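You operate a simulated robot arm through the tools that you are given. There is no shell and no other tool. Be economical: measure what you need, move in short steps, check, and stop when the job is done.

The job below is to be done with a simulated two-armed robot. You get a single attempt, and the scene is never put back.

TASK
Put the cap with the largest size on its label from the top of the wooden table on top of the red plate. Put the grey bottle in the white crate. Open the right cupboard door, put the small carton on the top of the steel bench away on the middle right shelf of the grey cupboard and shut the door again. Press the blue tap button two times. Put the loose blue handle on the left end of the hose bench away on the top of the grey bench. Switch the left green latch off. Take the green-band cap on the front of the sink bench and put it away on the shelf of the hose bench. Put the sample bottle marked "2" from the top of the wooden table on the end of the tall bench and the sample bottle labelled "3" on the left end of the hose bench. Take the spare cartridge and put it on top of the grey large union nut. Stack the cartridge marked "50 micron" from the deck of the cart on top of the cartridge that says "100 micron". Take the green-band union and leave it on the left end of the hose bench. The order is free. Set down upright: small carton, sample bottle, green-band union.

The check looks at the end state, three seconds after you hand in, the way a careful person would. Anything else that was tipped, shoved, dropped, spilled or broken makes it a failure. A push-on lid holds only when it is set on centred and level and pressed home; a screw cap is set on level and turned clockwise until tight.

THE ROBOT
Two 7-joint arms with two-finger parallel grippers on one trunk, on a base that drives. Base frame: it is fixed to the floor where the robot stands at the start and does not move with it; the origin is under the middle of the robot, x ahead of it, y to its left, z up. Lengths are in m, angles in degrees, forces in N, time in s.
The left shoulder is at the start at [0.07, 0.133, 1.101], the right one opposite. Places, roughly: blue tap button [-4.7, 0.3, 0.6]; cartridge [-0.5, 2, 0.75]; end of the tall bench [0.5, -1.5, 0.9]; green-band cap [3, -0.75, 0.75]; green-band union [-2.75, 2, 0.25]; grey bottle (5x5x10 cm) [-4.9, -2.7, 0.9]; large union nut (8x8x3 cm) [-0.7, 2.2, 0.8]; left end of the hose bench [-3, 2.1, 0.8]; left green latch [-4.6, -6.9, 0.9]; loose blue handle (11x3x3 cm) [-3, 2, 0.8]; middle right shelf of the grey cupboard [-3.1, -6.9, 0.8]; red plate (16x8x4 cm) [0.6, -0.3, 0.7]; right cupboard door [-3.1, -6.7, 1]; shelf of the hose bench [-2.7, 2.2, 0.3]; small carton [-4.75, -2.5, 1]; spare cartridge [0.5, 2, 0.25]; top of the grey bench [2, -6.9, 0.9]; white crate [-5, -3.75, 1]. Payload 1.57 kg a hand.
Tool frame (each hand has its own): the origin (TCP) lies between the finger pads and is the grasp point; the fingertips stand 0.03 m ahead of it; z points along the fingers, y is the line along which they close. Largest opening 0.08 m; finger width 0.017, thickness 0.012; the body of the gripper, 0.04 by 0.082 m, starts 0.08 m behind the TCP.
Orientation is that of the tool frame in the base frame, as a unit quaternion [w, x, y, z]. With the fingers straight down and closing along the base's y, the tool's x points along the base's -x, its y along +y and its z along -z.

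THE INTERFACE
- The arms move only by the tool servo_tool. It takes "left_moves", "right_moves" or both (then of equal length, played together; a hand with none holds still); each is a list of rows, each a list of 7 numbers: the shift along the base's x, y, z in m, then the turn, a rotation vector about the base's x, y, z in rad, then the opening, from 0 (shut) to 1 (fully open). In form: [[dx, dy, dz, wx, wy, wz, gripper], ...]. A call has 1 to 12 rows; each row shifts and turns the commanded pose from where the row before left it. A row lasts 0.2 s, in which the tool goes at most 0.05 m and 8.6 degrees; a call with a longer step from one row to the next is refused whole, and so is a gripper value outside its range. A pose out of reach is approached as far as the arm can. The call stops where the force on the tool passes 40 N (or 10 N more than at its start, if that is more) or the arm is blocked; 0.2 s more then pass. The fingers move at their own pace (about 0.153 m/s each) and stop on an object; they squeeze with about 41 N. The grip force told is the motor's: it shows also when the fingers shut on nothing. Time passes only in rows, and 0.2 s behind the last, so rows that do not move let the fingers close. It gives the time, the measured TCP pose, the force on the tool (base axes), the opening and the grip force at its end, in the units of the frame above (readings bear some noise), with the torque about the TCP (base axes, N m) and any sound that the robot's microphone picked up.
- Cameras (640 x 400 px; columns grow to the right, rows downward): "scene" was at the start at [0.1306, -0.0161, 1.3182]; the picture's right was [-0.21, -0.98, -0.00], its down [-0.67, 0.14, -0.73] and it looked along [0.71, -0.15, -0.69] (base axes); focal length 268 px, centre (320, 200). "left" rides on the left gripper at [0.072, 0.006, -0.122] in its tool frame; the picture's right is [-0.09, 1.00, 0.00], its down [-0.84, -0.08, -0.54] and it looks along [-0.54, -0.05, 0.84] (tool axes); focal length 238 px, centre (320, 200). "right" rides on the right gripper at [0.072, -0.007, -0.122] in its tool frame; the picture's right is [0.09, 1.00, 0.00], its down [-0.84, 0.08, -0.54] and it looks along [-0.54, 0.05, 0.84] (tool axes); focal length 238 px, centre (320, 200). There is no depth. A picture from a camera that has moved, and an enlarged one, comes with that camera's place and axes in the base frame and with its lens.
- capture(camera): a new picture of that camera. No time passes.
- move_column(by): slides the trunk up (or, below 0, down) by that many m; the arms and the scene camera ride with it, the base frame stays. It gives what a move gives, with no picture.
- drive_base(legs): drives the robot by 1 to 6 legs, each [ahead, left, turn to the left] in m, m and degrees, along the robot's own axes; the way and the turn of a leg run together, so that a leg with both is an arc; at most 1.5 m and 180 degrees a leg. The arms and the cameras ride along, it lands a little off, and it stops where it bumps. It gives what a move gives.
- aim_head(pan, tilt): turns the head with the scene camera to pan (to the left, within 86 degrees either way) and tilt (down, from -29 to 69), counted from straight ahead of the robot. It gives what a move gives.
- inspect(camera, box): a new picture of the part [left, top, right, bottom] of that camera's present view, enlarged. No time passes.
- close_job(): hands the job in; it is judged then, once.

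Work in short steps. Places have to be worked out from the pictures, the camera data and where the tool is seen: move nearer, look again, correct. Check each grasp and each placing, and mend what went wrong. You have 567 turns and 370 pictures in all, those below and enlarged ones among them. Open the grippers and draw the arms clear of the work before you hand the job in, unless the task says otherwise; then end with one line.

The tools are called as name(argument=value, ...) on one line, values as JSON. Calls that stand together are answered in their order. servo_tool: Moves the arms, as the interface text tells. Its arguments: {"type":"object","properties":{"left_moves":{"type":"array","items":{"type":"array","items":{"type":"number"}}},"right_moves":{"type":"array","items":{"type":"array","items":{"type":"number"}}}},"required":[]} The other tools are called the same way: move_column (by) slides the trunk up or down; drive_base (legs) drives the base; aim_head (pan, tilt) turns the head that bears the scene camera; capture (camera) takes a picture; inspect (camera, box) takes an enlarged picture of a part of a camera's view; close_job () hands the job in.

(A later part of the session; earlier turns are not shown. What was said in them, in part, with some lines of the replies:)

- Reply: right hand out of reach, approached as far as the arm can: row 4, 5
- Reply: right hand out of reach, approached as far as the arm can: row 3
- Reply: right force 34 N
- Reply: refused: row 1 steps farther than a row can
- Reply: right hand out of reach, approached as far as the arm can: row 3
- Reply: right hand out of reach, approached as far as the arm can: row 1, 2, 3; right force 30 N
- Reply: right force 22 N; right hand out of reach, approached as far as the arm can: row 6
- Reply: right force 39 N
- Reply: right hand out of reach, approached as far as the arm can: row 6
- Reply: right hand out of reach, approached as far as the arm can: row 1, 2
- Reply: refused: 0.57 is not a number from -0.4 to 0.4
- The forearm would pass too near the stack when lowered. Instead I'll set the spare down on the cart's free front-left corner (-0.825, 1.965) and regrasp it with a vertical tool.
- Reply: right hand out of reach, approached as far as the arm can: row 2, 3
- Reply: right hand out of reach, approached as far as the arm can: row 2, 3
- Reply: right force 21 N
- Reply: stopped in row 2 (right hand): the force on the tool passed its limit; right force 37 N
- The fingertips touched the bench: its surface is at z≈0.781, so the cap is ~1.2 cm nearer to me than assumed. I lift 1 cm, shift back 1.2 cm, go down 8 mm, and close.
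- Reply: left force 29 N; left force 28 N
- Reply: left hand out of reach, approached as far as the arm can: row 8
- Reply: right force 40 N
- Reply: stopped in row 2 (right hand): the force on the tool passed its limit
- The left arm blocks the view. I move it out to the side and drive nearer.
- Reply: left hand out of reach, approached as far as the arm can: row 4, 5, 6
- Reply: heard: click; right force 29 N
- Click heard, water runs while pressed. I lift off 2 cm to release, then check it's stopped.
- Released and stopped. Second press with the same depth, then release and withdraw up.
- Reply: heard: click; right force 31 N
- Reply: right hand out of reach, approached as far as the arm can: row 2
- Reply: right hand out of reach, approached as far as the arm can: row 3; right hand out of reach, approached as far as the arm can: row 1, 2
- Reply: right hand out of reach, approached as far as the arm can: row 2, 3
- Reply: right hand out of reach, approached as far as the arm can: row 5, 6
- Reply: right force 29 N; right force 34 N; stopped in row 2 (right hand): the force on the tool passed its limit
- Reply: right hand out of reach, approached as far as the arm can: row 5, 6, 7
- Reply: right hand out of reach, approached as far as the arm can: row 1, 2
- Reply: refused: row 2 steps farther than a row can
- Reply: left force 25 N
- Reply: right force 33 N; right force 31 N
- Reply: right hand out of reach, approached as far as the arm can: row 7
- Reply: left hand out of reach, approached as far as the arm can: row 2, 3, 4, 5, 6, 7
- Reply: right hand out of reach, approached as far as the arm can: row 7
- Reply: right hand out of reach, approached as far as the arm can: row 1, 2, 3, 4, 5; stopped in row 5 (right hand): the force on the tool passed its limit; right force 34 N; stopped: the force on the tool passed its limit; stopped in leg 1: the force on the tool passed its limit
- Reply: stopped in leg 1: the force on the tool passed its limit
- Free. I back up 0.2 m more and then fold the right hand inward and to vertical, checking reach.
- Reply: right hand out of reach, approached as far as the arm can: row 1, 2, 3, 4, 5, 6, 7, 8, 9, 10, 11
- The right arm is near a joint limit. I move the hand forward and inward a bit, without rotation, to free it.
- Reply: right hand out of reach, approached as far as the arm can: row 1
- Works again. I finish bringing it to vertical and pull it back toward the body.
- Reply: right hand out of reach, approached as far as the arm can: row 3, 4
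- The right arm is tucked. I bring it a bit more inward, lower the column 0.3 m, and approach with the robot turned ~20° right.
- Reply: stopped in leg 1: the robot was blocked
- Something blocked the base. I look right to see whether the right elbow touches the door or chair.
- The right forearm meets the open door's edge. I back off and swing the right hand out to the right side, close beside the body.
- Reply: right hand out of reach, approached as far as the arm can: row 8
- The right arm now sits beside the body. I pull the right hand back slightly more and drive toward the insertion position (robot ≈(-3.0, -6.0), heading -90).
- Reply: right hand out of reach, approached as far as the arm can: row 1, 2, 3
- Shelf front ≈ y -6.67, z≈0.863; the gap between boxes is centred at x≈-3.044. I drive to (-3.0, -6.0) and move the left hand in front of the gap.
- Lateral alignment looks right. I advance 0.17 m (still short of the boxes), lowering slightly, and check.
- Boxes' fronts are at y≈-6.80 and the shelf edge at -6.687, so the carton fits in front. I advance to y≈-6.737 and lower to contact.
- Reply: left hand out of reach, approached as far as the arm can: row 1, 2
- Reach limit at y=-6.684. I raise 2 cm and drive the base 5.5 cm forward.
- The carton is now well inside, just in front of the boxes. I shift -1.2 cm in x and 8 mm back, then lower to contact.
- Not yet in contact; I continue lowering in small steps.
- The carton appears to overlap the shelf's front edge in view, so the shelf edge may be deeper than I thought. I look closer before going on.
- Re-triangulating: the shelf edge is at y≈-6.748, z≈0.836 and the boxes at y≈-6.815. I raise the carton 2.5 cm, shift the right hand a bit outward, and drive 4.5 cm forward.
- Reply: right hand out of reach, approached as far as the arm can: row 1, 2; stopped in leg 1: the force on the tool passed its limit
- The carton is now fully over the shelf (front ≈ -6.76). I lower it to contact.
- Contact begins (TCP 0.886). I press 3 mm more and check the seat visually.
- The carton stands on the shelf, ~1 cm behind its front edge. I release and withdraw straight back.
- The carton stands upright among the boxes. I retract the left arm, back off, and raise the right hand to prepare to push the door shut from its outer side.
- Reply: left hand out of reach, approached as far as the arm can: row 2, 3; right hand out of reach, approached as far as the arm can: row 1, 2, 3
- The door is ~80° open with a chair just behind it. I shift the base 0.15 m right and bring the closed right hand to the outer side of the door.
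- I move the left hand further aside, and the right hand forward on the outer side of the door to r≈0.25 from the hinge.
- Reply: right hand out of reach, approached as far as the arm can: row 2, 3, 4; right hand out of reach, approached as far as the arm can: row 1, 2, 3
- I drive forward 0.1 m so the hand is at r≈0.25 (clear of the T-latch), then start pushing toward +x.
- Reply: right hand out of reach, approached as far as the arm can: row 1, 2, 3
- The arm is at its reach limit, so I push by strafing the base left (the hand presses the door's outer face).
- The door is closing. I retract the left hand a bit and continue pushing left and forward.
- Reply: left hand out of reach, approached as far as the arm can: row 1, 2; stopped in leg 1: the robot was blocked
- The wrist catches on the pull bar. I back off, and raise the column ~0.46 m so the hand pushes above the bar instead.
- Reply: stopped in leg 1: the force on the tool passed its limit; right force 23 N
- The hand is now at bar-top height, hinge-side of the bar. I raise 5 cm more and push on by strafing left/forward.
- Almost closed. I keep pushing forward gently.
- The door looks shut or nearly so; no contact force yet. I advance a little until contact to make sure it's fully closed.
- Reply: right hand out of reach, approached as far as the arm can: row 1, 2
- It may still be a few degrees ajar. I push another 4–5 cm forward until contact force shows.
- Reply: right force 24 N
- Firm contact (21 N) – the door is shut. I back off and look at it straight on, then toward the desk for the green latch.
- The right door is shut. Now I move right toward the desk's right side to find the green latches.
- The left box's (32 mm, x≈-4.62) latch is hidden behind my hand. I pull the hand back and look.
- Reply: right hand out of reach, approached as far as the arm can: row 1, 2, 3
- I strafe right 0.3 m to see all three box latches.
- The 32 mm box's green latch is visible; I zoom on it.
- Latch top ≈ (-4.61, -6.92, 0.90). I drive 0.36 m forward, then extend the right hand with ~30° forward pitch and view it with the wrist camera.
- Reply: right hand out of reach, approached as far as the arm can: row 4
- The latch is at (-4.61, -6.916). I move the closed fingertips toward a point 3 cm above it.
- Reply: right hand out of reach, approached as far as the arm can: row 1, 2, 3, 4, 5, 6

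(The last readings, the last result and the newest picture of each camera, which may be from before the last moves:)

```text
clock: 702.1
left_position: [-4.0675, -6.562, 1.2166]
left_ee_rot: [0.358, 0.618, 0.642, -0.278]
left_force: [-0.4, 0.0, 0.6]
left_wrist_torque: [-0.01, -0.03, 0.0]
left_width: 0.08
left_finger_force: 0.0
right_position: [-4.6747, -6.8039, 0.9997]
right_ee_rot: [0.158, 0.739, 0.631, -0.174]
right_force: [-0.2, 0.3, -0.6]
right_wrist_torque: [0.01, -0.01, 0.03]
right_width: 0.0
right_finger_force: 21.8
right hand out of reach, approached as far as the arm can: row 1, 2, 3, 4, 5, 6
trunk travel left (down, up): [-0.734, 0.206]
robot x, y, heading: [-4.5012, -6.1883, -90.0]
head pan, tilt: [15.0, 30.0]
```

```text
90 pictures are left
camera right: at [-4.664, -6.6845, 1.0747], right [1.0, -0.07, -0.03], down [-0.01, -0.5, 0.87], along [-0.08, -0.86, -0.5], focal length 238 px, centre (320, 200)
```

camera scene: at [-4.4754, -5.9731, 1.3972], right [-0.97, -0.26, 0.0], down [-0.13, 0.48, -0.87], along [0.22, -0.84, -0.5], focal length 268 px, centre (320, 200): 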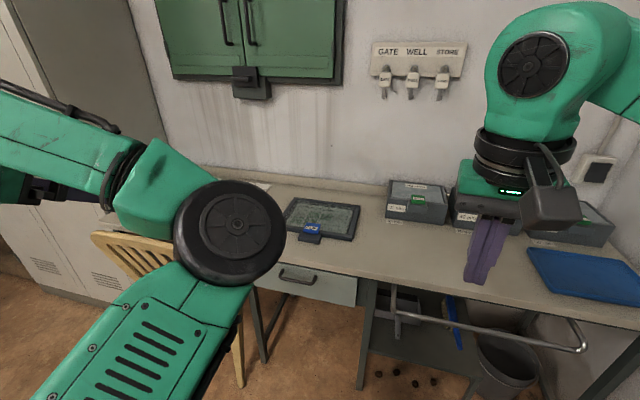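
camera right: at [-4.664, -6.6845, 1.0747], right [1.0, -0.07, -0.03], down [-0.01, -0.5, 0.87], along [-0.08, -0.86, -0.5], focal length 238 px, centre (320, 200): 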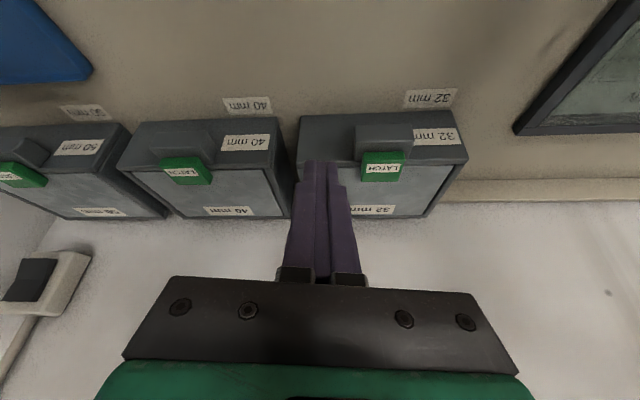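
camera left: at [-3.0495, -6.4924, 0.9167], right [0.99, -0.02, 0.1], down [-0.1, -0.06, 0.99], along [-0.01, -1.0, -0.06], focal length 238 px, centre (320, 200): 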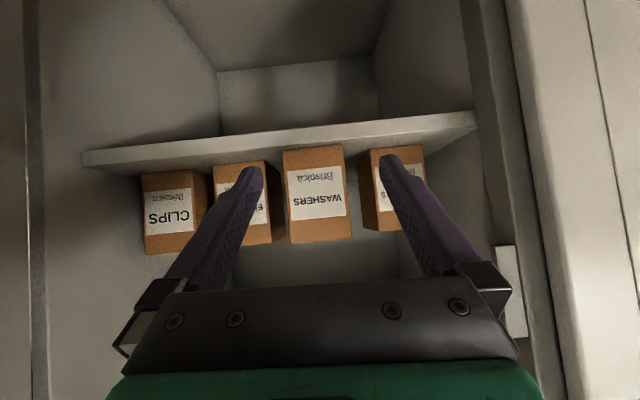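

Latch refined to (-4.610, -6.918, 0.895). I increase the pitch by 20° to gain reach, rising slightly, and move to x≈-4.61.

servo_tool(right_moves=[[0.02, 0.0, 0.01, -0.117, 0, 0, 0], [0.02, 0.0, 0.0, -0.117, 0, 0, 0], [0.02, 0.0, 0.0, -0.117, 0, 0, 0], [0.005, -0.03, -0.005, 0, 0, 0, 0], [0, -0.03, -0.005, 0, 0, 0, 0]])

capture(camera="right")

```text
clock: 703.4
left_position: [-4.0686, -6.5639, 1.2173]
left_ee_rot: [0.359, 0.618, 0.643, -0.277]
left_force: [0.5, 0.8, -0.1]
left_wrist_torque: [-0.03, -0.01, 0.0]
left_width: 0.0798
left_finger_force: 0.0
right_position: [-4.6427, -6.8285, 1.0124]
right_ee_rot: [0.284, 0.701, 0.591, -0.281]
right_force: [0.0, -0.1, -0.3]
right_wrist_torque: [0.0, 0.0, -0.03]
right_width: 0.0
right_finger_force: 21.4
right hand out of reach, approached as far as the arm can: row 3, 4, 5
trunk travel left (down, up): [-0.734, 0.206]
robot x, y, heading: [-4.494, -6.1902, -89.8]
head pan, tilt: [15.0, 30.0]
```

```text
89 pictures are left
camera right: at [-4.6317, -6.6911, 1.0424], right [1.0, -0.08, 0.0], down [-0.01, -0.17, 0.98], along [-0.08, -0.98, -0.18], focal length 238 px, centre (320, 200)
```

right: 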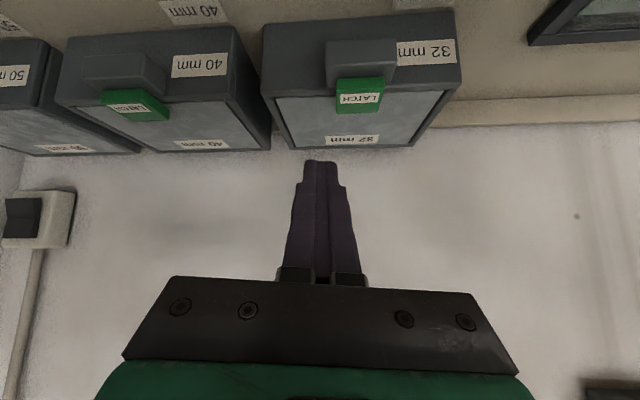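

The arm seems stuck in an awkward configuration. I retract to a comfortable vertical pose and re-approach.

servo_tool(right_moves=[[0, 0.03, 0.03, 0.137, 0, 0, 0], [0, 0.03, 0.03, 0.137, 0, 0, 0], [0, 0.03, 0.03, 0.137, 0, 0, 0], [0, 0.03, 0.03, 0.137, 0, 0, 0], [0, 0.03, 0.03, 0.137, 0, 0, 0], [-0.02, 0.03, 0, 0.137, 0, 0, 0], [-0.02, 0.02, 0, 0, 0, 0, 0], [-0.02, 0.02, 0, 0, 0, 0, 0]])

servo_tool(right_moves=[[0.0, -0.04, 0, 0, 0, 0, 0], [0.02, -0.04, -0.01, 0, 0, 0, 0], [0.02, -0.04, -0.01, 0, 0, 0, 0], [0.02, -0.04, -0.02, 0, 0, 0, 0], [0.02, -0.04, -0.02, 0, 0, 0, 0], [0.01, -0.04, -0.02, 0, 0, 0, 0]])

```text
clock: 705.1
left_position: [-4.0692, -6.5609, 1.2183]
left_ee_rot: [0.36, 0.617, 0.642, -0.278]
left_force: [0.4, 0.0, -0.5]
left_wrist_torque: [0.03, 0.0, 0.02]
left_width: 0.0801
left_finger_force: 0.1
right_position: [-4.7011, -6.6064, 1.1635]
right_ee_rot: [-0.02, 0.755, 0.655, -0.022]
right_force: [0.0, -0.6, 0.5]
right_wrist_torque: [0.02, 0.01, -0.03]
right_width: 0.0
right_finger_force: 21.3
trunk travel left (down, up): [-0.734, 0.206]
robot x, y, heading: [-4.4982, -6.1874, -90.0]
head pan, tilt: [15.0, 30.0]
```

```text
clock: 706.5
left_position: [-4.0681, -6.5621, 1.2169]
left_ee_rot: [0.36, 0.617, 0.642, -0.278]
left_force: [-0.6, -0.3, 0.2]
left_wrist_torque: [-0.03, -0.02, -0.02]
left_width: 0.0801
left_finger_force: 0.0
right_position: [-4.6861, -6.7189, 1.0552]
right_ee_rot: [-0.02, 0.755, 0.655, -0.021]
right_force: [0.3, 0.2, -0.5]
right_wrist_torque: [-0.01, -0.03, 0.01]
right_width: 0.0
right_finger_force: 21.2
right hand out of reach, approached as far as the arm can: row 2, 3, 4, 5, 6
trunk travel left (down, up): [-0.734, 0.206]
robot x, y, heading: [-4.4974, -6.1902, -90.0]
head pan, tilt: [15.0, 30.0]
```

I need ~7 cm more reach, so I drive the base 7 cm forward carefully.

drive_base(legs=[[0.07, 0, 0]])

servo_tool(right_moves=[[0.02, 0, -0.02, -0.13, 0, 0, 0], [0.02, 0, -0.02, -0.13, 0, 0, 0], [0.02, 0, 0, -0.13, 0, 0, 0], [0.01, -0.03, 0, -0.1, 0, 0, 0], [0, -0.03, 0, 0, 0, 0, 0], [0, -0.02, 0, 0, 0, 0, 0]])

capture(camera="right")

```text
clock: 707.6
left_position: [-4.0679, -6.6288, 1.2189]
left_ee_rot: [0.36, 0.617, 0.642, -0.279]
left_force: [0.4, 0.3, -0.7]
left_wrist_torque: [-0.01, -0.01, -0.02]
left_width: 0.0799
left_finger_force: 0.0
right_position: [-4.6861, -6.7865, 1.0577]
right_ee_rot: [-0.017, 0.756, 0.654, -0.023]
right_force: [-0.2, 0.1, -0.3]
right_wrist_torque: [-0.05, 0.0, -0.01]
right_width: 0.0
right_finger_force: 21.3
trunk travel left (down, up): [-0.734, 0.206]
robot x, y, heading: [-4.4985, -6.2597, -89.9]
head pan, tilt: [15.0, 30.0]
```

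```text
clock: 709.0
left_position: [-4.0687, -6.6326, 1.2179]
left_ee_rot: [0.36, 0.617, 0.642, -0.278]
left_force: [0.4, -0.1, -0.3]
left_wrist_torque: [0.0, -0.02, -0.01]
left_width: 0.08
left_finger_force: 0.0
right_position: [-4.6317, -6.8484, 1.0207]
right_ee_rot: [0.166, 0.737, 0.63, -0.18]
right_force: [0.0, 0.4, -0.2]
right_wrist_torque: [-0.01, -0.01, 0.0]
right_width: 0.0
right_finger_force: 21.4
right hand out of reach, approached as far as the arm can: row 5, 6
trunk travel left (down, up): [-0.734, 0.206]
robot x, y, heading: [-4.4976, -6.2607, -89.9]
head pan, tilt: [15.0, 30.0]
```

```text
88 pictures are left
camera right: at [-4.6217, -6.7279, 1.093], right [1.0, -0.07, -0.03], down [-0.01, -0.48, 0.88], along [-0.08, -0.87, -0.48], focal length 238 px, centre (320, 200)
```

right: 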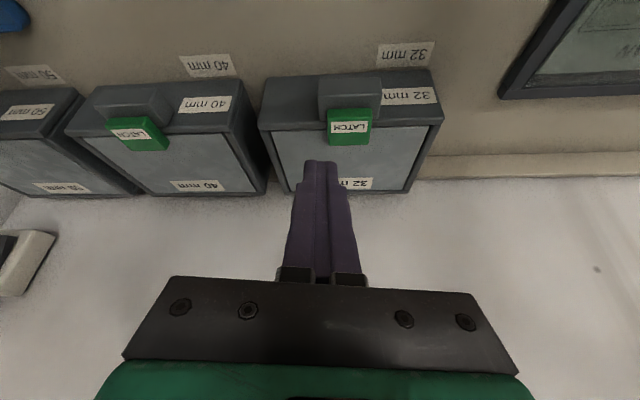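

The latch is 2 cm to +x, 6 cm forward and 9 cm down from the tips. I descend diagonally to just above it.

servo_tool(right_moves=[[0.012, -0.015, -0.025, 0, 0, 0, 0], [0.012, -0.015, -0.025, 0, 0, 0, 0], [0, -0.014, -0.015, 0, 0, 0, 0], [0, -0.012, 0, 0, 0, 0, 0]])

capture(camera="right")

```text
clock: 710.0
left_position: [-4.0677, -6.6331, 1.2164]
left_ee_rot: [0.36, 0.617, 0.642, -0.279]
left_force: [0.9, 0.5, 0.0]
left_wrist_torque: [0.02, 0.01, 0.0]
left_width: 0.0798
left_finger_force: 0.1
right_position: [-4.6536, -6.854, 0.9721]
right_ee_rot: [0.165, 0.737, 0.63, -0.18]
right_force: [-0.4, 0.1, 0.0]
right_wrist_torque: [-0.04, -0.02, 0.0]
right_width: 0.0
right_finger_force: 20.9
right hand out of reach, approached as far as the arm can: row 1, 2, 3, 4
trunk travel left (down, up): [-0.734, 0.206]
robot x, y, heading: [-4.4991, -6.2599, -90.0]
head pan, tilt: [15.0, 30.0]
```

```text
87 pictures are left
camera right: at [-4.6429, -6.7341, 1.0447], right [1.0, -0.07, -0.03], down [-0.01, -0.48, 0.87], along [-0.08, -0.87, -0.48], focal length 238 px, centre (320, 200)
```

right: 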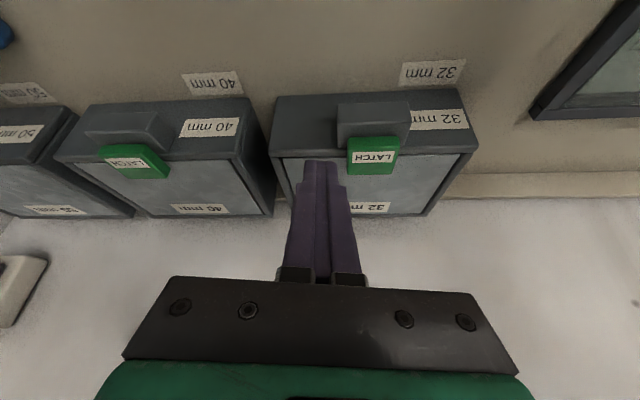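

Reach again limits. I raise the hand 0.1 m and lower the column 0.15 m to improve the arm geometry, then try again.

servo_tool(right_moves=[[0.01, 0.02, 0.035, 0, 0, 0, 0], [0.01, 0.02, 0.035, 0, 0, 0, 0], [0.01, 0.01, 0.04, 0, 0, 0, 0]])

move_column(by=-0.12)

servo_tool(right_moves=[[0.01, -0.03, 0, 0, 0, 0, 0], [0.005, -0.03, 0, 0, 0, 0, 0], [0.0, -0.03, 0, 0, 0, 0, 0]])

```text
clock: 710.8
left_position: [-4.0674, -6.6332, 1.2166]
left_ee_rot: [0.358, 0.618, 0.642, -0.279]
left_force: [0.0, 0.7, 0.9]
left_wrist_torque: [0.03, -0.03, -0.04]
left_width: 0.0802
left_finger_force: 0.0
right_position: [-4.6211, -6.8052, 1.0828]
right_ee_rot: [0.164, 0.738, 0.63, -0.18]
right_force: [0.4, -0.3, -0.2]
right_wrist_torque: [-0.01, 0.0, 0.04]
right_width: 0.0
right_finger_force: 22.1
trunk travel left (down, up): [-0.734, 0.206]
robot x, y, heading: [-4.4969, -6.259, -90.2]
head pan, tilt: [15.0, 30.0]
```

```text
clock: 712.3
left_position: [-4.0684, -6.6339, 1.0973]
left_ee_rot: [0.36, 0.617, 0.642, -0.278]
left_force: [-0.6, -0.6, -0.4]
left_wrist_torque: [-0.02, -0.01, -0.05]
left_width: 0.08
left_finger_force: 0.0
right_position: [-4.6219, -6.8053, 0.9634]
right_ee_rot: [0.164, 0.737, 0.63, -0.181]
right_force: [-0.5, -0.2, 0.1]
right_wrist_torque: [-0.01, 0.0, 0.02]
right_width: 0.0003
right_finger_force: 21.1
trunk travel left (down, up): [-0.614, 0.326]
robot x, y, heading: [-4.4951, -6.2611, -89.9]
head pan, tilt: [15.0, 30.0]
```

```text
clock: 713.1
left_position: [-4.0679, -6.6325, 1.0963]
left_ee_rot: [0.359, 0.617, 0.642, -0.278]
left_force: [-0.1, -0.2, -0.3]
left_wrist_torque: [0.0, 0.0, -0.04]
left_width: 0.0802
left_finger_force: 0.0
right_position: [-4.6426, -6.8591, 0.9583]
right_ee_rot: [0.164, 0.738, 0.63, -0.18]
right_force: [0.2, 0.0, -0.5]
right_wrist_torque: [0.07, 0.03, 0.0]
right_width: 0.0
right_finger_force: 21.0
right hand out of reach, approached as far as the arm can: row 2, 3
trunk travel left (down, up): [-0.614, 0.326]
robot x, y, heading: [-4.4984, -6.2612, -90.1]
head pan, tilt: [15.0, 30.0]
```

More pitch with a lower hand relative to the shoulder reached further before. I raise the column 0.1, add pitch, then extend while lowering.

move_column(by=0.1)

servo_tool(right_moves=[[0.01, 0.02, 0, -0.13, 0, 0, 0], [0.01, 0.01, -0.01, -0.13, 0, 0, 0], [0.01, 0, -0.02, -0.13, 0, 0, 0], [0, -0.01, -0.03, 0, 0, 0, 0], [0, -0.02, -0.03, 0, 0, 0, 0], [0, -0.03, -0.01, 0, 0, 0, 0]])

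capture(camera="right")

```text
clock: 714.4
left_position: [-4.0672, -6.6333, 1.1954]
left_ee_rot: [0.359, 0.618, 0.642, -0.278]
left_force: [-0.8, 0.5, 0.0]
left_wrist_torque: [0.01, -0.03, -0.04]
left_width: 0.0798
left_finger_force: 0.1
right_position: [-4.6408, -6.8571, 1.0586]
right_ee_rot: [0.166, 0.738, 0.63, -0.18]
right_force: [0.4, 0.5, 0.4]
right_wrist_torque: [0.0, 0.01, 0.02]
right_width: 0.0003
right_finger_force: 21.6
trunk travel left (down, up): [-0.714, 0.226]
robot x, y, heading: [-4.4958, -6.2601, -90.2]
head pan, tilt: [15.0, 30.0]
```

```text
clock: 715.8
left_position: [-4.0679, -6.6335, 1.197]
left_ee_rot: [0.359, 0.617, 0.643, -0.277]
left_force: [-0.8, 0.0, -0.1]
left_wrist_torque: [0.0, -0.02, 0.0]
left_width: 0.0802
left_finger_force: 0.1
right_position: [-4.6264, -6.8734, 0.9663]
right_ee_rot: [0.305, 0.692, 0.583, -0.298]
right_force: [-0.3, -0.1, -0.4]
right_wrist_torque: [0.0, 0.01, 0.0]
right_width: 0.0001
right_finger_force: 21.1
right hand out of reach, approached as far as the arm can: row 6
trunk travel left (down, up): [-0.714, 0.226]
robot x, y, heading: [-4.4967, -6.2615, -90.1]
head pan, tilt: [15.0, 30.0]
```

```text
86 pictures are left
camera right: at [-4.6164, -6.7353, 0.9875], right [1.0, -0.08, 0.0], down [-0.01, -0.11, 0.99], along [-0.07, -0.99, -0.12], focal length 238 px, centre (320, 200)
```

right: 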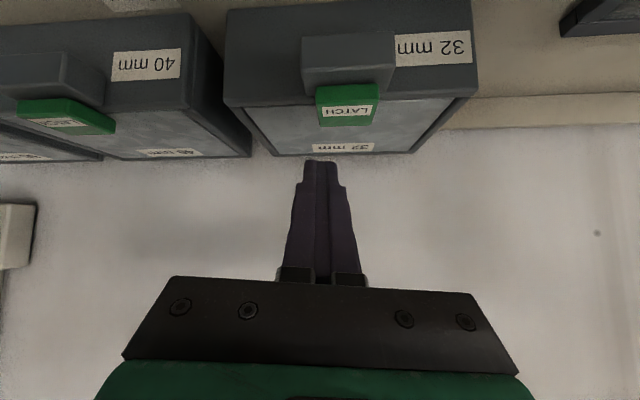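

Tips are 2 cm short and 5 cm above the latch. I step down/forward to just above contact.

servo_tool(right_moves=[[0.009, -0.01, -0.018, 0, 0, 0, 0], [0.009, -0.01, -0.012, 0, 0, 0, 0]])

capture(camera="right")

```text
clock: 716.4
left_position: [-4.068, -6.633, 1.1969]
left_ee_rot: [0.36, 0.617, 0.642, -0.279]
left_force: [-1.1, 0.3, -0.4]
left_wrist_torque: [0.0, 0.01, 0.0]
left_width: 0.0801
left_finger_force: 0.1
right_position: [-4.6332, -6.8721, 0.9529]
right_ee_rot: [0.305, 0.691, 0.584, -0.298]
right_force: [1.1, -0.5, -0.4]
right_wrist_torque: [-0.04, -0.01, 0.02]
right_width: 0.0
right_finger_force: 21.2
right hand out of reach, approached as far as the arm can: row 1, 2
trunk travel left (down, up): [-0.714, 0.226]
robot x, y, heading: [-4.4997, -6.263, -90.0]
head pan, tilt: [15.0, 30.0]
```

```text
85 pictures are left
camera right: at [-4.6225, -6.7331, 0.9742], right [1.0, -0.08, 0.0], down [-0.01, -0.12, 0.99], along [-0.07, -0.99, -0.12], focal length 238 px, centre (320, 200)
```

right: 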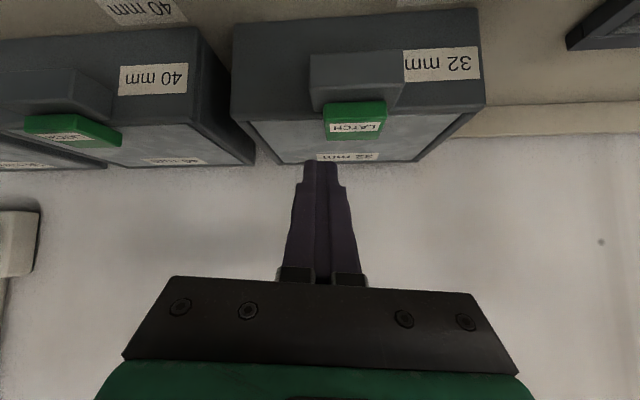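

I close the last 2 cm with the base, then press down using the column.

drive_base(legs=[[0.022, 0.024, 0]])

move_column(by=-0.025)

capture(camera="right")

```text
clock: 717.2
left_position: [-4.0477, -6.6512, 1.1991]
left_ee_rot: [0.361, 0.617, 0.642, -0.278]
left_force: [-0.1, 1.1, 0.3]
left_wrist_torque: [0.02, -0.02, 0.02]
left_width: 0.0802
left_finger_force: 0.0
right_position: [-4.6115, -6.8924, 0.9536]
right_ee_rot: [0.307, 0.692, 0.581, -0.299]
right_force: [-0.7, -0.2, -0.2]
right_wrist_torque: [0.02, -0.02, 0.05]
right_width: 0.0001
right_finger_force: 20.9
trunk travel left (down, up): [-0.714, 0.226]
robot x, y, heading: [-4.4773, -6.2816, -89.8]
head pan, tilt: [15.0, 30.0]
```

```text
clock: 718.0
left_position: [-4.0434, -6.6562, 1.1713]
left_ee_rot: [0.359, 0.618, 0.642, -0.279]
left_force: [0.4, 0.1, 0.2]
left_wrist_torque: [-0.02, 0.0, 0.0]
left_width: 0.0799
left_finger_force: 0.1
right_position: [-4.6095, -6.8949, 0.9281]
right_ee_rot: [0.305, 0.691, 0.583, -0.299]
right_force: [1.1, 0.1, -0.2]
right_wrist_torque: [0.0, -0.01, 0.0]
right_width: 0.0
right_finger_force: 21.0
trunk travel left (down, up): [-0.689, 0.251]
robot x, y, heading: [-4.4735, -6.2815, -89.9]
head pan, tilt: [15.0, 30.0]
```

```text
84 pictures are left
camera right: at [-4.5981, -6.7555, 0.9492], right [1.0, -0.08, 0.0], down [-0.01, -0.12, 0.99], along [-0.08, -0.99, -0.12], focal length 238 px, centre (320, 200)
```

right: 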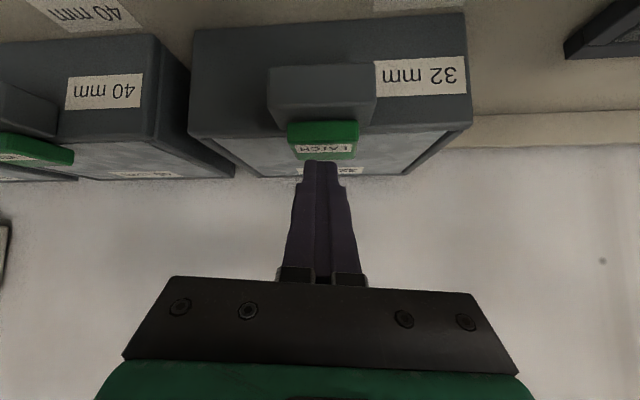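

The tips are right above the green latch. I press down with the column in 1 cm steps, watching force and sound.

move_column(by=-0.012)

move_column(by=-0.006)

```text
clock: 718.6
left_position: [-4.0424, -6.6534, 1.161]
left_ee_rot: [0.36, 0.617, 0.642, -0.279]
left_force: [-0.1, -0.2, -0.5]
left_wrist_torque: [0.01, -0.01, 0.0]
left_width: 0.0801
left_finger_force: 0.0
right_position: [-4.6093, -6.894, 0.9179]
right_ee_rot: [0.306, 0.691, 0.582, -0.299]
right_force: [-1.0, -0.9, 6.3]
right_wrist_torque: [-0.14, 0.05, -0.03]
right_width: 0.0
right_finger_force: 21.3
trunk travel left (down, up): [-0.677, 0.263]
robot x, y, heading: [-4.4784, -6.2822, -90.1]
head pan, tilt: [15.0, 30.0]
```

```text
clock: 719.1
left_position: [-4.0439, -6.6495, 1.1569]
left_ee_rot: [0.361, 0.616, 0.641, -0.28]
left_force: [-0.6, 0.4, -0.7]
left_wrist_torque: [0.0, 0.02, 0.0]
left_width: 0.0799
left_finger_force: 0.1
right_position: [-4.6093, -6.8928, 0.9167]
right_ee_rot: [0.31, 0.69, 0.58, -0.303]
right_force: [-4.6, -0.2, 32.3]
right_wrist_torque: [-0.57, 0.17, 0.0]
right_width: 0.0
right_finger_force: 21.2
trunk travel left (down, up): [-0.671, 0.269]
robot x, y, heading: [-4.4741, -6.2824, -90.0]
head pan, tilt: [15.0, 30.0]
```

32 N without a click. I lift a little and look at how the latch is built.

move_column(by=0.03)

inspect(camera="right", box=[180, 20, 480, 190])

aim_head(pan=0, tilt=35)

capture(camera="scene")

```text
clock: 719.9
left_position: [-4.0437, -6.6551, 1.1839]
left_ee_rot: [0.36, 0.617, 0.642, -0.278]
left_force: [-0.7, 0.0, -0.4]
left_wrist_torque: [-0.03, 0.0, -0.04]
left_width: 0.0801
left_finger_force: 0.1
right_position: [-4.6086, -6.8926, 0.9398]
right_ee_rot: [0.305, 0.691, 0.583, -0.297]
right_force: [-0.6, -0.4, -0.3]
right_wrist_torque: [0.0, 0.02, 0.04]
right_width: 0.0
right_finger_force: 21.3
trunk travel left (down, up): [-0.701, 0.239]
robot x, y, heading: [-4.4754, -6.284, -89.9]
head pan, tilt: [15.0, 30.0]
```

```text
2.13 times, centred on (330, 105) of right
camera zoom: at [-4.5982, -6.7538, 0.9611], right [1.0, -0.08, 0.0], down [-0.01, -0.12, 0.99], along [-0.08, -0.99, -0.12], focal length 508 px, centre (299, 403)
```

zoom: 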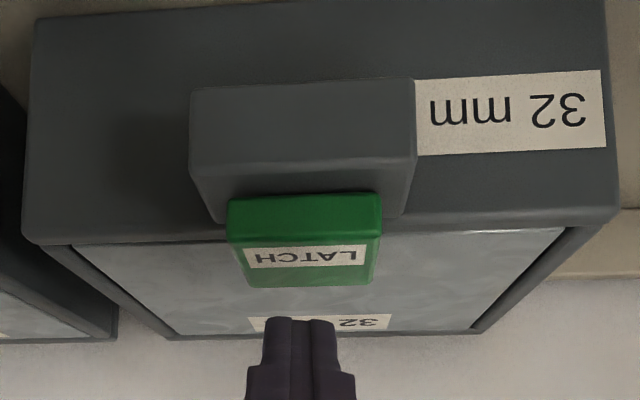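

```text
clock: 720.6
left_position: [-4.0439, -6.6545, 1.1834]
left_ee_rot: [0.359, 0.618, 0.642, -0.279]
left_force: [-0.1, -0.4, 0.0]
left_wrist_torque: [-0.02, 0.02, 0.01]
left_width: 0.0803
left_finger_force: 0.0
right_position: [-4.6086, -6.8942, 0.9397]
right_ee_rot: [0.305, 0.691, 0.583, -0.299]
right_force: [1.6, -0.2, 0.1]
right_wrist_torque: [0.01, 0.03, -0.01]
right_width: 0.0
right_finger_force: 20.9
trunk travel left (down, up): [-0.701, 0.239]
robot x, y, heading: [-4.4734, -6.2845, -90.1]
head pan, tilt: [0.0, 35.0]
```

```text
82 pictures are left
camera scene: at [-4.4745, -6.4205, 1.3563], right [-1.0, 0.0, 0.0], down [0.0, 0.57, -0.82], along [0.0, -0.82, -0.57], focal length 268 px, centre (320, 200)
```

scene: 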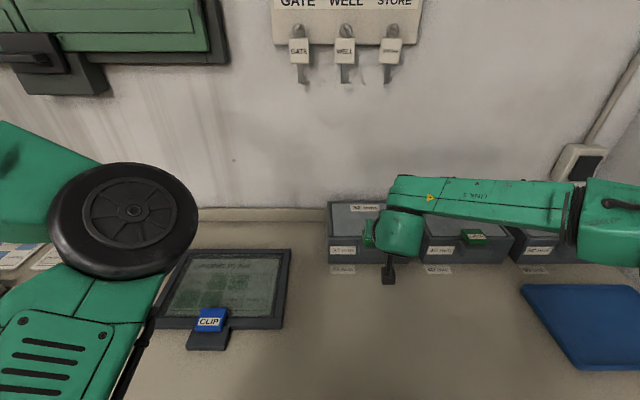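

The latch is a green block behind a bracket – probably a flip lever or slide rather than a push button. I'll grip it by its sides and feel which way it moves: open, lower 3.3 cm, close.

servo_tool(right_moves=[[0, 0, 0, 0, 0, 0, 1], [0, 0, 0, 0, 0, 0, 1], [0, 0, 0, 0, 0, 0, 1]])

move_column(by=-0.033)

capture(camera="right")

```text
clock: 721.4
left_position: [-4.0429, -6.6553, 1.1842]
left_ee_rot: [0.359, 0.617, 0.642, -0.278]
left_force: [-0.5, -0.6, 0.3]
left_wrist_torque: [0.05, -0.04, -0.01]
left_width: 0.0799
left_finger_force: 0.1
right_position: [-4.6096, -6.8937, 0.9411]
right_ee_rot: [0.305, 0.692, 0.583, -0.298]
right_force: [-0.4, 0.3, -0.7]
right_wrist_torque: [0.02, 0.01, -0.03]
right_width: 0.0802
right_finger_force: 0.1
trunk travel left (down, up): [-0.701, 0.239]
robot x, y, heading: [-4.4693, -6.2814, -90.2]
head pan, tilt: [0.0, 35.0]
```

```text
clock: 722.2
left_position: [-4.0446, -6.6551, 1.1508]
left_ee_rot: [0.359, 0.618, 0.642, -0.278]
left_force: [0.4, 0.1, 0.3]
left_wrist_torque: [0.0, 0.04, -0.04]
left_width: 0.0798
left_finger_force: 0.2
right_position: [-4.6085, -6.8938, 0.9078]
right_ee_rot: [0.305, 0.691, 0.583, -0.299]
right_force: [0.0, -0.6, -0.9]
right_wrist_torque: [0.02, -0.01, 0.01]
right_width: 0.0802
right_finger_force: 0.1
trunk travel left (down, up): [-0.668, 0.272]
robot x, y, heading: [-4.4686, -6.2863, -90.1]
head pan, tilt: [0.0, 35.0]
```

```text
81 pictures are left
camera right: at [-4.5985, -6.755, 0.9285], right [1.0, -0.08, 0.0], down [-0.01, -0.11, 0.99], along [-0.08, -0.99, -0.12], focal length 238 px, centre (320, 200)
```

right: 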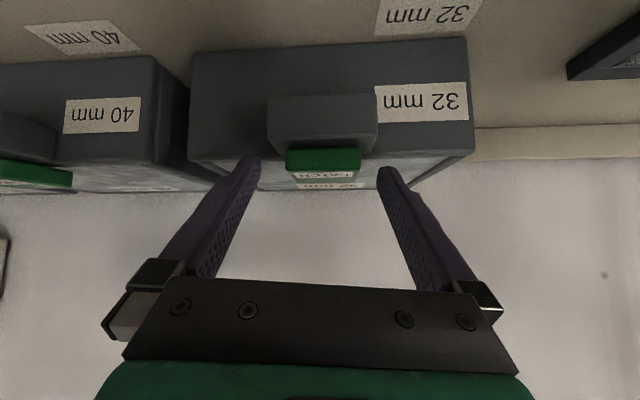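

The block lies between the fingers. I lower 1 cm more and close on it.

move_column(by=-0.01)

servo_tool(right_moves=[[0, 0, 0, 0, 0, 0, 0.3], [0, 0, 0, 0, 0, 0, 0.3], [0, 0, 0, 0, 0, 0, 0.3]])

capture(camera="right")

```text
clock: 722.8
left_position: [-4.0436, -6.6542, 1.1405]
left_ee_rot: [0.359, 0.617, 0.642, -0.278]
left_force: [0.1, 0.6, -0.1]
left_wrist_torque: [0.03, 0.0, 0.01]
left_width: 0.08
left_finger_force: 0.0
right_position: [-4.6095, -6.8943, 0.8991]
right_ee_rot: [0.305, 0.692, 0.582, -0.299]
right_force: [0.4, -0.2, 0.8]
right_wrist_torque: [-0.01, -0.02, -0.03]
right_width: 0.0799
right_finger_force: 0.2
trunk travel left (down, up): [-0.658, 0.282]
robot x, y, heading: [-4.4714, -6.2834, -90.1]
head pan, tilt: [0.0, 35.0]
```

```text
clock: 723.6
left_position: [-4.0464, -6.655, 1.1425]
left_ee_rot: [0.361, 0.617, 0.641, -0.279]
left_force: [0.0, 0.3, -0.2]
left_wrist_torque: [0.0, -0.01, 0.02]
left_width: 0.0801
left_finger_force: 0.1
right_position: [-4.6127, -6.8939, 0.8971]
right_ee_rot: [0.305, 0.692, 0.582, -0.299]
right_force: [-10.1, 1.1, 4.5]
right_wrist_torque: [0.0, 0.5, 0.18]
right_width: 0.0628
right_finger_force: 22.2
trunk travel left (down, up): [-0.658, 0.282]
robot x, y, heading: [-4.4728, -6.2817, -90.2]
head pan, tilt: [0.0, 35.0]
```

```text
80 pictures are left
camera right: at [-4.6011, -6.7548, 0.9186], right [1.0, -0.08, 0.0], down [-0.01, -0.11, 0.99], along [-0.08, -0.99, -0.11], focal length 238 px, centre (320, 200)
```

right: 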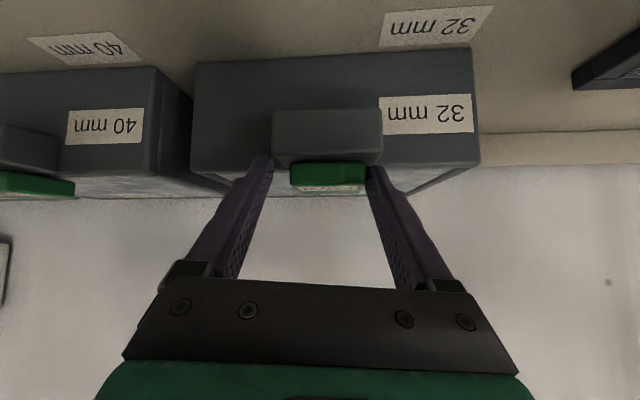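

The fingers closed on the bracket, not the block. I open, rise 7 mm (tips between bracket top and block top) and close again.

servo_tool(right_moves=[[0, 0, 0, 0, 0, 0, 0.9], [0, 0, 0, 0, 0, 0, 0.9]])

move_column(by=0.008)

servo_tool(right_moves=[[0, 0, 0, 0, 0, 0, 0.3], [0, 0, 0, 0, 0, 0, 0.3], [0, 0, 0, 0, 0, 0, 0.3]])

capture(camera="right")

```text
clock: 724.2
left_position: [-4.0434, -6.6553, 1.1417]
left_ee_rot: [0.359, 0.618, 0.642, -0.279]
left_force: [0.0, 0.6, 0.8]
left_wrist_torque: [-0.01, -0.03, -0.01]
left_width: 0.0799
left_finger_force: 0.0
right_position: [-4.6085, -6.893, 0.8962]
right_ee_rot: [0.305, 0.692, 0.583, -0.299]
right_force: [0.3, -0.3, 0.0]
right_wrist_torque: [-0.01, 0.0, 0.04]
right_width: 0.0723
right_finger_force: 0.5
trunk travel left (down, up): [-0.658, 0.282]
robot x, y, heading: [-4.474, -6.2851, -90.0]
head pan, tilt: [0.0, 35.0]
```

```text
clock: 724.8
left_position: [-4.0443, -6.6553, 1.1491]
left_ee_rot: [0.359, 0.617, 0.643, -0.277]
left_force: [-0.8, -0.4, 0.1]
left_wrist_torque: [0.0, 0.01, -0.03]
left_width: 0.0798
left_finger_force: 0.1
right_position: [-4.6094, -6.8937, 0.9052]
right_ee_rot: [0.305, 0.692, 0.583, -0.298]
right_force: [-0.1, 0.1, 0.5]
right_wrist_torque: [0.02, -0.01, 0.0]
right_width: 0.0721
right_finger_force: 0.1
trunk travel left (down, up): [-0.666, 0.274]
robot x, y, heading: [-4.4772, -6.285, -90.4]
head pan, tilt: [0.0, 35.0]
```

```text
clock: 725.6
left_position: [-4.0428, -6.6547, 1.1485]
left_ee_rot: [0.359, 0.617, 0.642, -0.278]
left_force: [-0.2, -0.6, -0.1]
left_wrist_torque: [-0.01, 0.0, 0.0]
left_width: 0.0798
left_finger_force: 0.0
right_position: [-4.6069, -6.8948, 0.9045]
right_ee_rot: [0.305, 0.691, 0.584, -0.298]
right_force: [5.8, 0.2, -1.2]
right_wrist_torque: [-0.02, 0.1, 1.05]
right_width: 0.0505
right_finger_force: 45.3
trunk travel left (down, up): [-0.666, 0.274]
robot x, y, heading: [-4.4747, -6.2821, -89.9]
head pan, tilt: [0.0, 35.0]
```

```text
79 pictures are left
camera right: at [-4.5968, -6.7552, 0.9264], right [1.0, -0.07, 0.0], down [-0.01, -0.12, 0.99], along [-0.07, -0.99, -0.12], focal length 238 px, centre (320, 200)
```

right: 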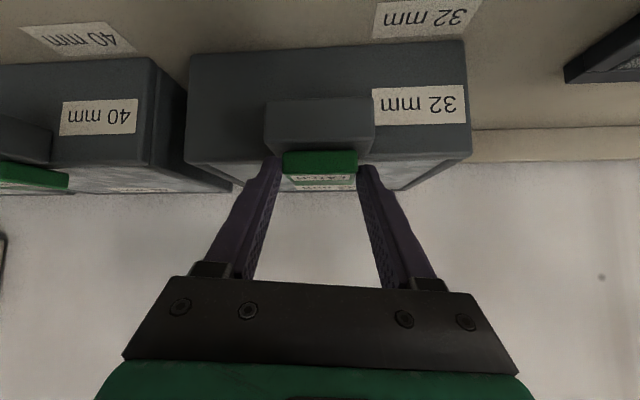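

The block is gripped (0.0505). I test by pulling gently toward me (+y) 8 mm and read the force.

servo_tool(right_moves=[[0, 0.004, 0, 0, 0, 0, 0.3], [0, 0.004, 0, 0, 0, 0, 0.3]])

```text
clock: 726.2
left_position: [-4.0411, -6.6553, 1.1488]
left_ee_rot: [0.359, 0.617, 0.643, -0.279]
left_force: [0.4, 0.2, -0.9]
left_wrist_torque: [0.0, -0.01, 0.0]
left_width: 0.0802
left_finger_force: 0.0
right_position: [-4.6066, -6.8864, 0.9053]
right_ee_rot: [0.305, 0.691, 0.584, -0.299]
right_force: [9.1, -0.5, -3.9]
right_wrist_torque: [-0.16, 0.14, 1.16]
right_width: 0.0507
right_finger_force: 45.3
trunk travel left (down, up): [-0.666, 0.274]
robot x, y, heading: [-4.4738, -6.2833, -89.9]
head pan, tilt: [0.0, 35.0]
```

It moves with almost no resistance. I pull another 1 cm and look.

servo_tool(right_moves=[[0, 0.005, 0, 0, 0, 0, 0.3], [0, 0.005, 0, 0, 0, 0, 0.3]])

capture(camera="right")

```text
clock: 726.8
left_position: [-4.0424, -6.6571, 1.1476]
left_ee_rot: [0.358, 0.617, 0.643, -0.278]
left_force: [0.3, -0.5, 0.6]
left_wrist_torque: [0.01, -0.01, -0.01]
left_width: 0.08
left_finger_force: 0.0
right_position: [-4.6066, -6.8766, 0.9055]
right_ee_rot: [0.305, 0.691, 0.583, -0.299]
right_force: [10.6, -6.4, -2.5]
right_wrist_torque: [0.23, -0.06, 1.03]
right_width: 0.0501
right_finger_force: 45.3
trunk travel left (down, up): [-0.666, 0.274]
robot x, y, heading: [-4.4745, -6.2823, -89.9]
head pan, tilt: [0.0, 35.0]
```

```text
78 pictures are left
camera right: at [-4.5966, -6.7383, 0.9265], right [1.0, -0.08, 0.0], down [-0.01, -0.12, 0.99], along [-0.07, -0.99, -0.12], focal length 238 px, centre (320, 200)
```

right: 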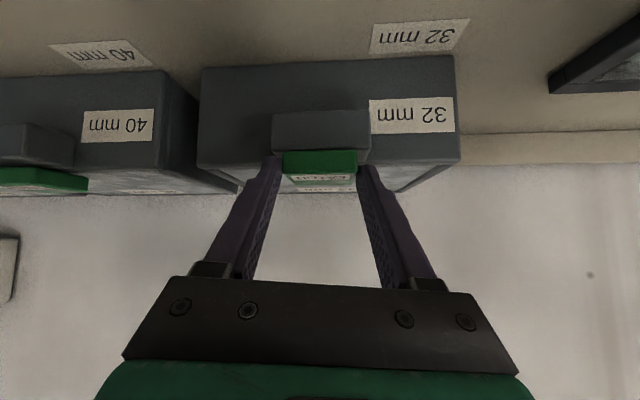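

The block slides with the gripper – it's a slide latch. I keep pulling until the end stop.

servo_tool(right_moves=[[0, 0.004, 0, 0, 0, 0, 0.3], [0, 0.004, 0, 0, 0, 0, 0.3]])

servo_tool(right_moves=[[0, 0.004, 0, 0, 0, 0, 0.3], [0, 0.003, 0, 0, 0, 0, 0.3]])

capture(camera="right")

```text
clock: 727.4
left_position: [-4.0404, -6.6614, 1.1455]
left_ee_rot: [0.357, 0.618, 0.643, -0.277]
left_force: [0.5, -0.1, 0.5]
left_wrist_torque: [-0.01, -0.01, 0.0]
left_width: 0.08
left_finger_force: 0.1
right_position: [-4.6075, -6.875, 0.9051]
right_ee_rot: [0.305, 0.69, 0.583, -0.3]
right_force: [11.0, -28.3, 5.6]
right_wrist_torque: [-0.69, 0.14, 0.88]
right_width: 0.0511
right_finger_force: 45.2
trunk travel left (down, up): [-0.666, 0.274]
robot x, y, heading: [-4.4723, -6.2854, -90.0]
head pan, tilt: [0.0, 35.0]
```

```text
clock: 728.0
left_position: [-4.0409, -6.6581, 1.1471]
left_ee_rot: [0.357, 0.617, 0.644, -0.277]
left_force: [0.1, -0.3, -0.3]
left_wrist_torque: [-0.02, -0.01, 0.01]
left_width: 0.0799
left_finger_force: 0.1
right_position: [-4.6059, -6.8638, 0.9056]
right_ee_rot: [0.305, 0.691, 0.583, -0.299]
right_force: [11.8, -22.6, 10.8]
right_wrist_torque: [-0.54, -0.22, 0.35]
right_width: 0.0485
right_finger_force: 45.0
trunk travel left (down, up): [-0.666, 0.274]
robot x, y, heading: [-4.4693, -6.2858, -89.7]
head pan, tilt: [0.0, 35.0]
```

```text
77 pictures are left
camera right: at [-4.5954, -6.725, 0.9267], right [1.0, -0.08, 0.0], down [-0.01, -0.11, 0.99], along [-0.08, -0.99, -0.11], focal length 238 px, centre (320, 200)
```

right: 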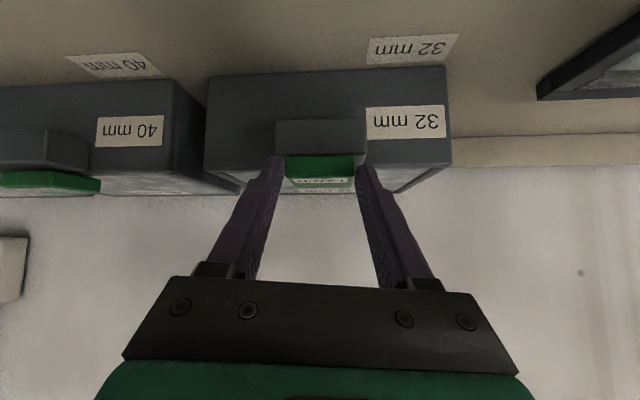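

It hit an end stop (28 N, fingers then slipped). I open, rise and look at the result from the head camera.

servo_tool(right_moves=[[0, 0, 0, 0, 0, 0, 1], [0, 0, 0, 0, 0, 0, 1], [0, 0, 0, 0, 0, 0, 1]])

move_column(by=0.1)

capture(camera="right")

```text
clock: 728.8
left_position: [-4.0444, -6.6544, 1.1487]
left_ee_rot: [0.36, 0.617, 0.642, -0.278]
left_force: [-0.5, -0.4, 0.2]
left_wrist_torque: [-0.01, 0.02, 0.0]
left_width: 0.0799
left_finger_force: 0.1
right_position: [-4.6093, -6.8605, 0.9045]
right_ee_rot: [0.305, 0.692, 0.582, -0.299]
right_force: [0.3, 0.0, 0.2]
right_wrist_torque: [-0.02, 0.04, 0.0]
right_width: 0.08
right_finger_force: 0.0
trunk travel left (down, up): [-0.666, 0.274]
robot x, y, heading: [-4.4749, -6.281, -90.2]
head pan, tilt: [0.0, 35.0]
```

```text
clock: 730.1
left_position: [-4.044, -6.6551, 1.249]
left_ee_rot: [0.36, 0.617, 0.642, -0.278]
left_force: [0.3, 0.6, 0.4]
left_wrist_torque: [-0.02, -0.01, 0.01]
left_width: 0.0795
left_finger_force: 0.2
right_position: [-4.6093, -6.8618, 1.0055]
right_ee_rot: [0.305, 0.691, 0.584, -0.298]
right_force: [0.1, -0.5, -0.7]
right_wrist_torque: [-0.01, 0.02, 0.0]
right_width: 0.0799
right_finger_force: 0.0
trunk travel left (down, up): [-0.766, 0.174]
robot x, y, heading: [-4.4738, -6.2848, -90.0]
head pan, tilt: [0.0, 35.0]
```

```text
76 pictures are left
camera right: at [-4.5983, -6.7219, 1.0265], right [1.0, -0.08, 0.0], down [-0.01, -0.12, 0.99], along [-0.08, -0.99, -0.12], focal length 238 px, centre (320, 200)
```

right: 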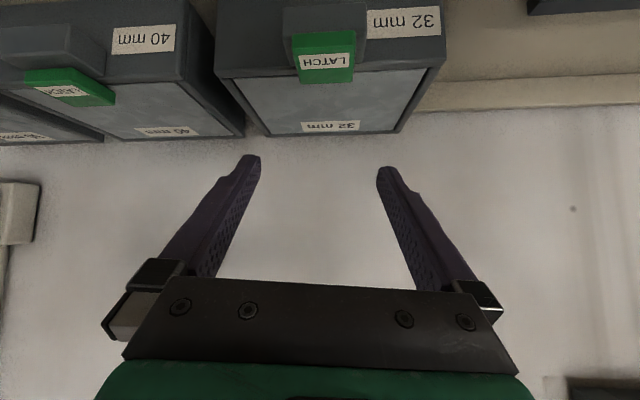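

The 32 mm latch has slid forward off the lid compared with the 40 mm one. I back off and verify from the head camera.

drive_base(legs=[[-0.35, 0, 0]])

servo_tool(right_moves=[[-0.03, 0.02, 0.02, 0.13, 0, 0, 0.5], [-0.03, 0.02, 0.02, 0.13, 0, 0, 0.5], [-0.03, 0.02, 0.02, 0.13, 0, 0, 0.5], [-0.03, 0.02, 0.02, 0.13, 0, 0, 0.5], [-0.03, 0.02, 0, 0.13, 0, 0, 0.5], [-0.02, 0.02, 0, 0.13, 0, 0, 0.5]])

inspect(camera="scene", box=[300, 130, 560, 260])

```text
clock: 732.3
left_position: [-4.0412, -6.3089, 1.2498]
left_ee_rot: [0.36, 0.615, 0.645, -0.276]
left_force: [-0.1, 0.0, -0.6]
left_wrist_torque: [0.02, 0.0, -0.03]
left_width: 0.08
left_finger_force: 0.0
right_position: [-4.6066, -6.5174, 1.0047]
right_ee_rot: [0.306, 0.69, 0.585, -0.297]
right_force: [-0.7, 0.1, 0.1]
right_wrist_torque: [0.0, -0.01, 0.01]
right_width: 0.08
right_finger_force: 0.1
trunk travel left (down, up): [-0.766, 0.174]
robot x, y, heading: [-4.4734, -5.9334, -89.8]
head pan, tilt: [0.0, 35.0]
```

```text
clock: 733.7
left_position: [-4.0419, -6.3062, 1.2488]
left_ee_rot: [0.36, 0.616, 0.644, -0.277]
left_force: [-0.2, -0.2, 0.1]
left_wrist_torque: [-0.02, -0.01, 0.0]
left_width: 0.0801
left_finger_force: 0.2
right_position: [-4.7749, -6.397, 1.0843]
right_ee_rot: [0.022, 0.753, 0.655, -0.051]
right_force: [0.2, -0.4, 0.1]
right_wrist_torque: [-0.02, 0.01, 0.02]
right_width: 0.0403
right_finger_force: 0.1
trunk travel left (down, up): [-0.766, 0.174]
robot x, y, heading: [-4.4752, -5.9383, -89.6]
head pan, tilt: [0.0, 35.0]
```

```text
2.46 times, centred on (430, 195) of scene
camera zoom: at [-4.4752, -6.0752, 1.4213], right [-1.0, -0.01, 0.0], down [0.0, 0.57, -0.82], along [0.01, -0.82, -0.57], focal length 661 px, centre (49, 212)
```

zoom: 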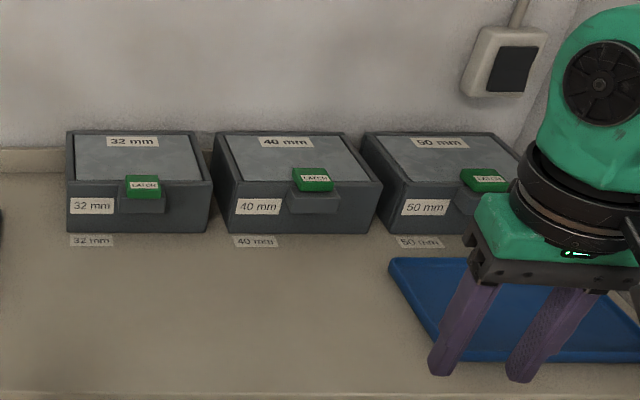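

The 32 mm latch is slid off, unlike its neighbours. I take a last look at the cupboard door and chair.

aim_head(pan=55, tilt=20)

capture(camera="scene")

```text
clock: 735.0
left_position: [-4.0422, -6.307, 1.2484]
left_ee_rot: [0.36, 0.615, 0.645, -0.276]
left_force: [0.2, -0.9, 0.4]
left_wrist_torque: [0.02, 0.0, -0.03]
left_width: 0.0802
left_finger_force: 0.1
right_position: [-4.7754, -6.3963, 1.0846]
right_ee_rot: [0.022, 0.754, 0.655, -0.053]
right_force: [0.4, -0.8, -0.1]
right_wrist_torque: [0.01, 0.02, 0.02]
right_width: 0.0401
right_finger_force: 0.2
trunk travel left (down, up): [-0.766, 0.174]
robot x, y, heading: [-4.4778, -5.9381, -89.7]
head pan, tilt: [55.0, 20.0]
```

```text
74 pictures are left
camera scene: at [-4.3987, -6.04, 1.4452], right [-0.57, -0.82, 0.0], down [-0.28, 0.19, -0.94], along [0.77, -0.53, -0.34], focal length 268 px, centre (320, 200)
```

scene: 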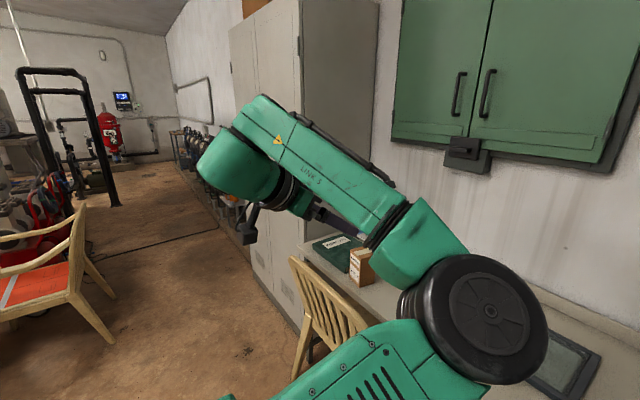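

The left arm blocks part of it; I back away, open both grippers and zoom at the cupboard front.

drive_base(legs=[[-0.5, 0.3, 0]])

servo_tool(right_moves=[[0, 0, 0, 0, 0, 0, 1], [0, 0, 0, 0, 0, 0, 1]], left_moves=[[0, 0, 0, 0, 0, 0, 1], [0, 0, 0, 0, 0, 0, 1]])

aim_head(pan=25, tilt=15)

capture(camera="scene")

```text
clock: 738.3
left_position: [-3.7437, -5.795, 1.2491]
left_ee_rot: [0.361, 0.612, 0.648, -0.274]
left_force: [0.4, -0.4, -0.5]
left_wrist_torque: [0.02, -0.04, 0.01]
left_width: 0.0798
left_finger_force: 0.0
right_position: [-4.4764, -5.895, 1.0834]
right_ee_rot: [0.021, 0.75, 0.659, -0.053]
right_force: [-0.2, -0.4, -0.6]
right_wrist_torque: [0.0, -0.02, -0.06]
right_width: 0.0401
right_finger_force: 0.2
trunk travel left (down, up): [-0.766, 0.174]
robot x, y, heading: [-4.1831, -5.4296, -89.0]
head pan, tilt: [55.0, 20.0]
```

```text
clock: 738.9
left_position: [-3.7431, -5.7947, 1.249]
left_ee_rot: [0.362, 0.611, 0.648, -0.275]
left_force: [0.6, 0.9, 0.0]
left_wrist_torque: [-0.03, 0.0, 0.02]
left_width: 0.08
left_finger_force: 0.1
right_position: [-4.4764, -5.895, 1.0854]
right_ee_rot: [0.021, 0.75, 0.659, -0.052]
right_force: [-0.1, 0.1, 0.2]
right_wrist_torque: [0.01, -0.03, -0.02]
right_width: 0.08
right_finger_force: 0.0
trunk travel left (down, up): [-0.766, 0.174]
robot x, y, heading: [-4.1793, -5.427, -88.6]
head pan, tilt: [55.0, 20.0]
```

```text
clock: 739.9
left_position: [-3.7436, -5.7943, 1.2487]
left_ee_rot: [0.362, 0.61, 0.649, -0.274]
left_force: [0.0, -0.6, -0.4]
left_wrist_torque: [-0.02, 0.03, -0.01]
left_width: 0.08
left_finger_force: 0.1
right_position: [-4.4747, -5.8938, 1.0837]
right_ee_rot: [0.022, 0.749, 0.66, -0.052]
right_force: [0.9, 0.1, -0.2]
right_wrist_torque: [0.04, 0.04, 0.01]
right_width: 0.0797
right_finger_force: 0.0
trunk travel left (down, up): [-0.766, 0.174]
robot x, y, heading: [-4.181, -5.43, -88.9]
head pan, tilt: [25.0, 15.0]
```

```text
73 pictures are left
camera scene: at [-4.1391, -5.5636, 1.4533], right [-0.9, -0.44, 0.0], down [-0.11, 0.23, -0.97], along [0.43, -0.87, -0.26], focal length 268 px, centre (320, 200)
```

scene: 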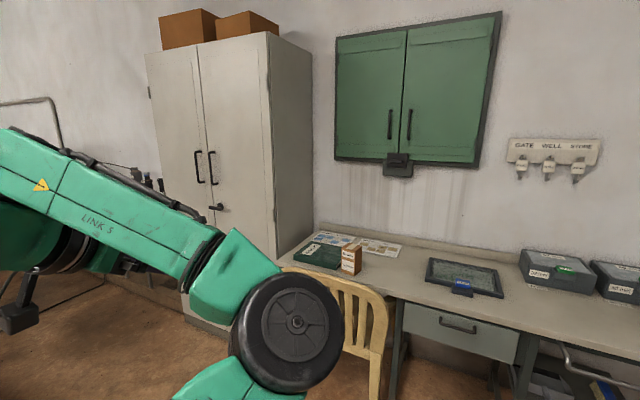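

I zoom on the cupboard seam for a final check.

inspect(camera="scene", box=[140, 30, 320, 230])

```text
2.00 times, centred on (230, 130) of scene
camera zoom: at [-4.1391, -5.5636, 1.4533], right [-0.9, -0.44, 0.0], down [-0.11, 0.23, -0.97], along [0.43, -0.87, -0.26], focal length 537 px, centre (500, 340)
```

zoom: 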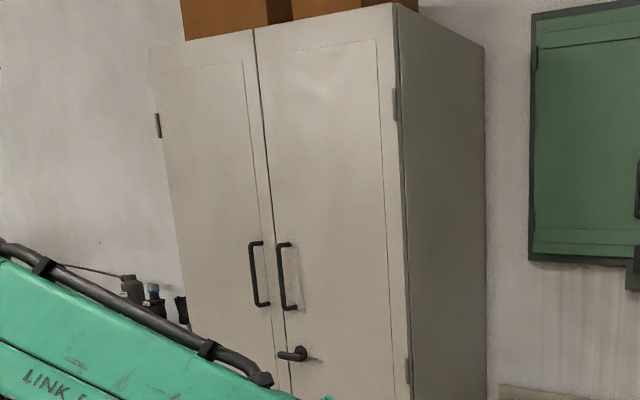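

The door is flush, the grippers are open and the arms are clear. I hand the job in.

close_job()

```text
The job is handed in.
```

I carried out every part of the task and handed the job in; I checked each placing when I made it, but did not go back round them all at the end.
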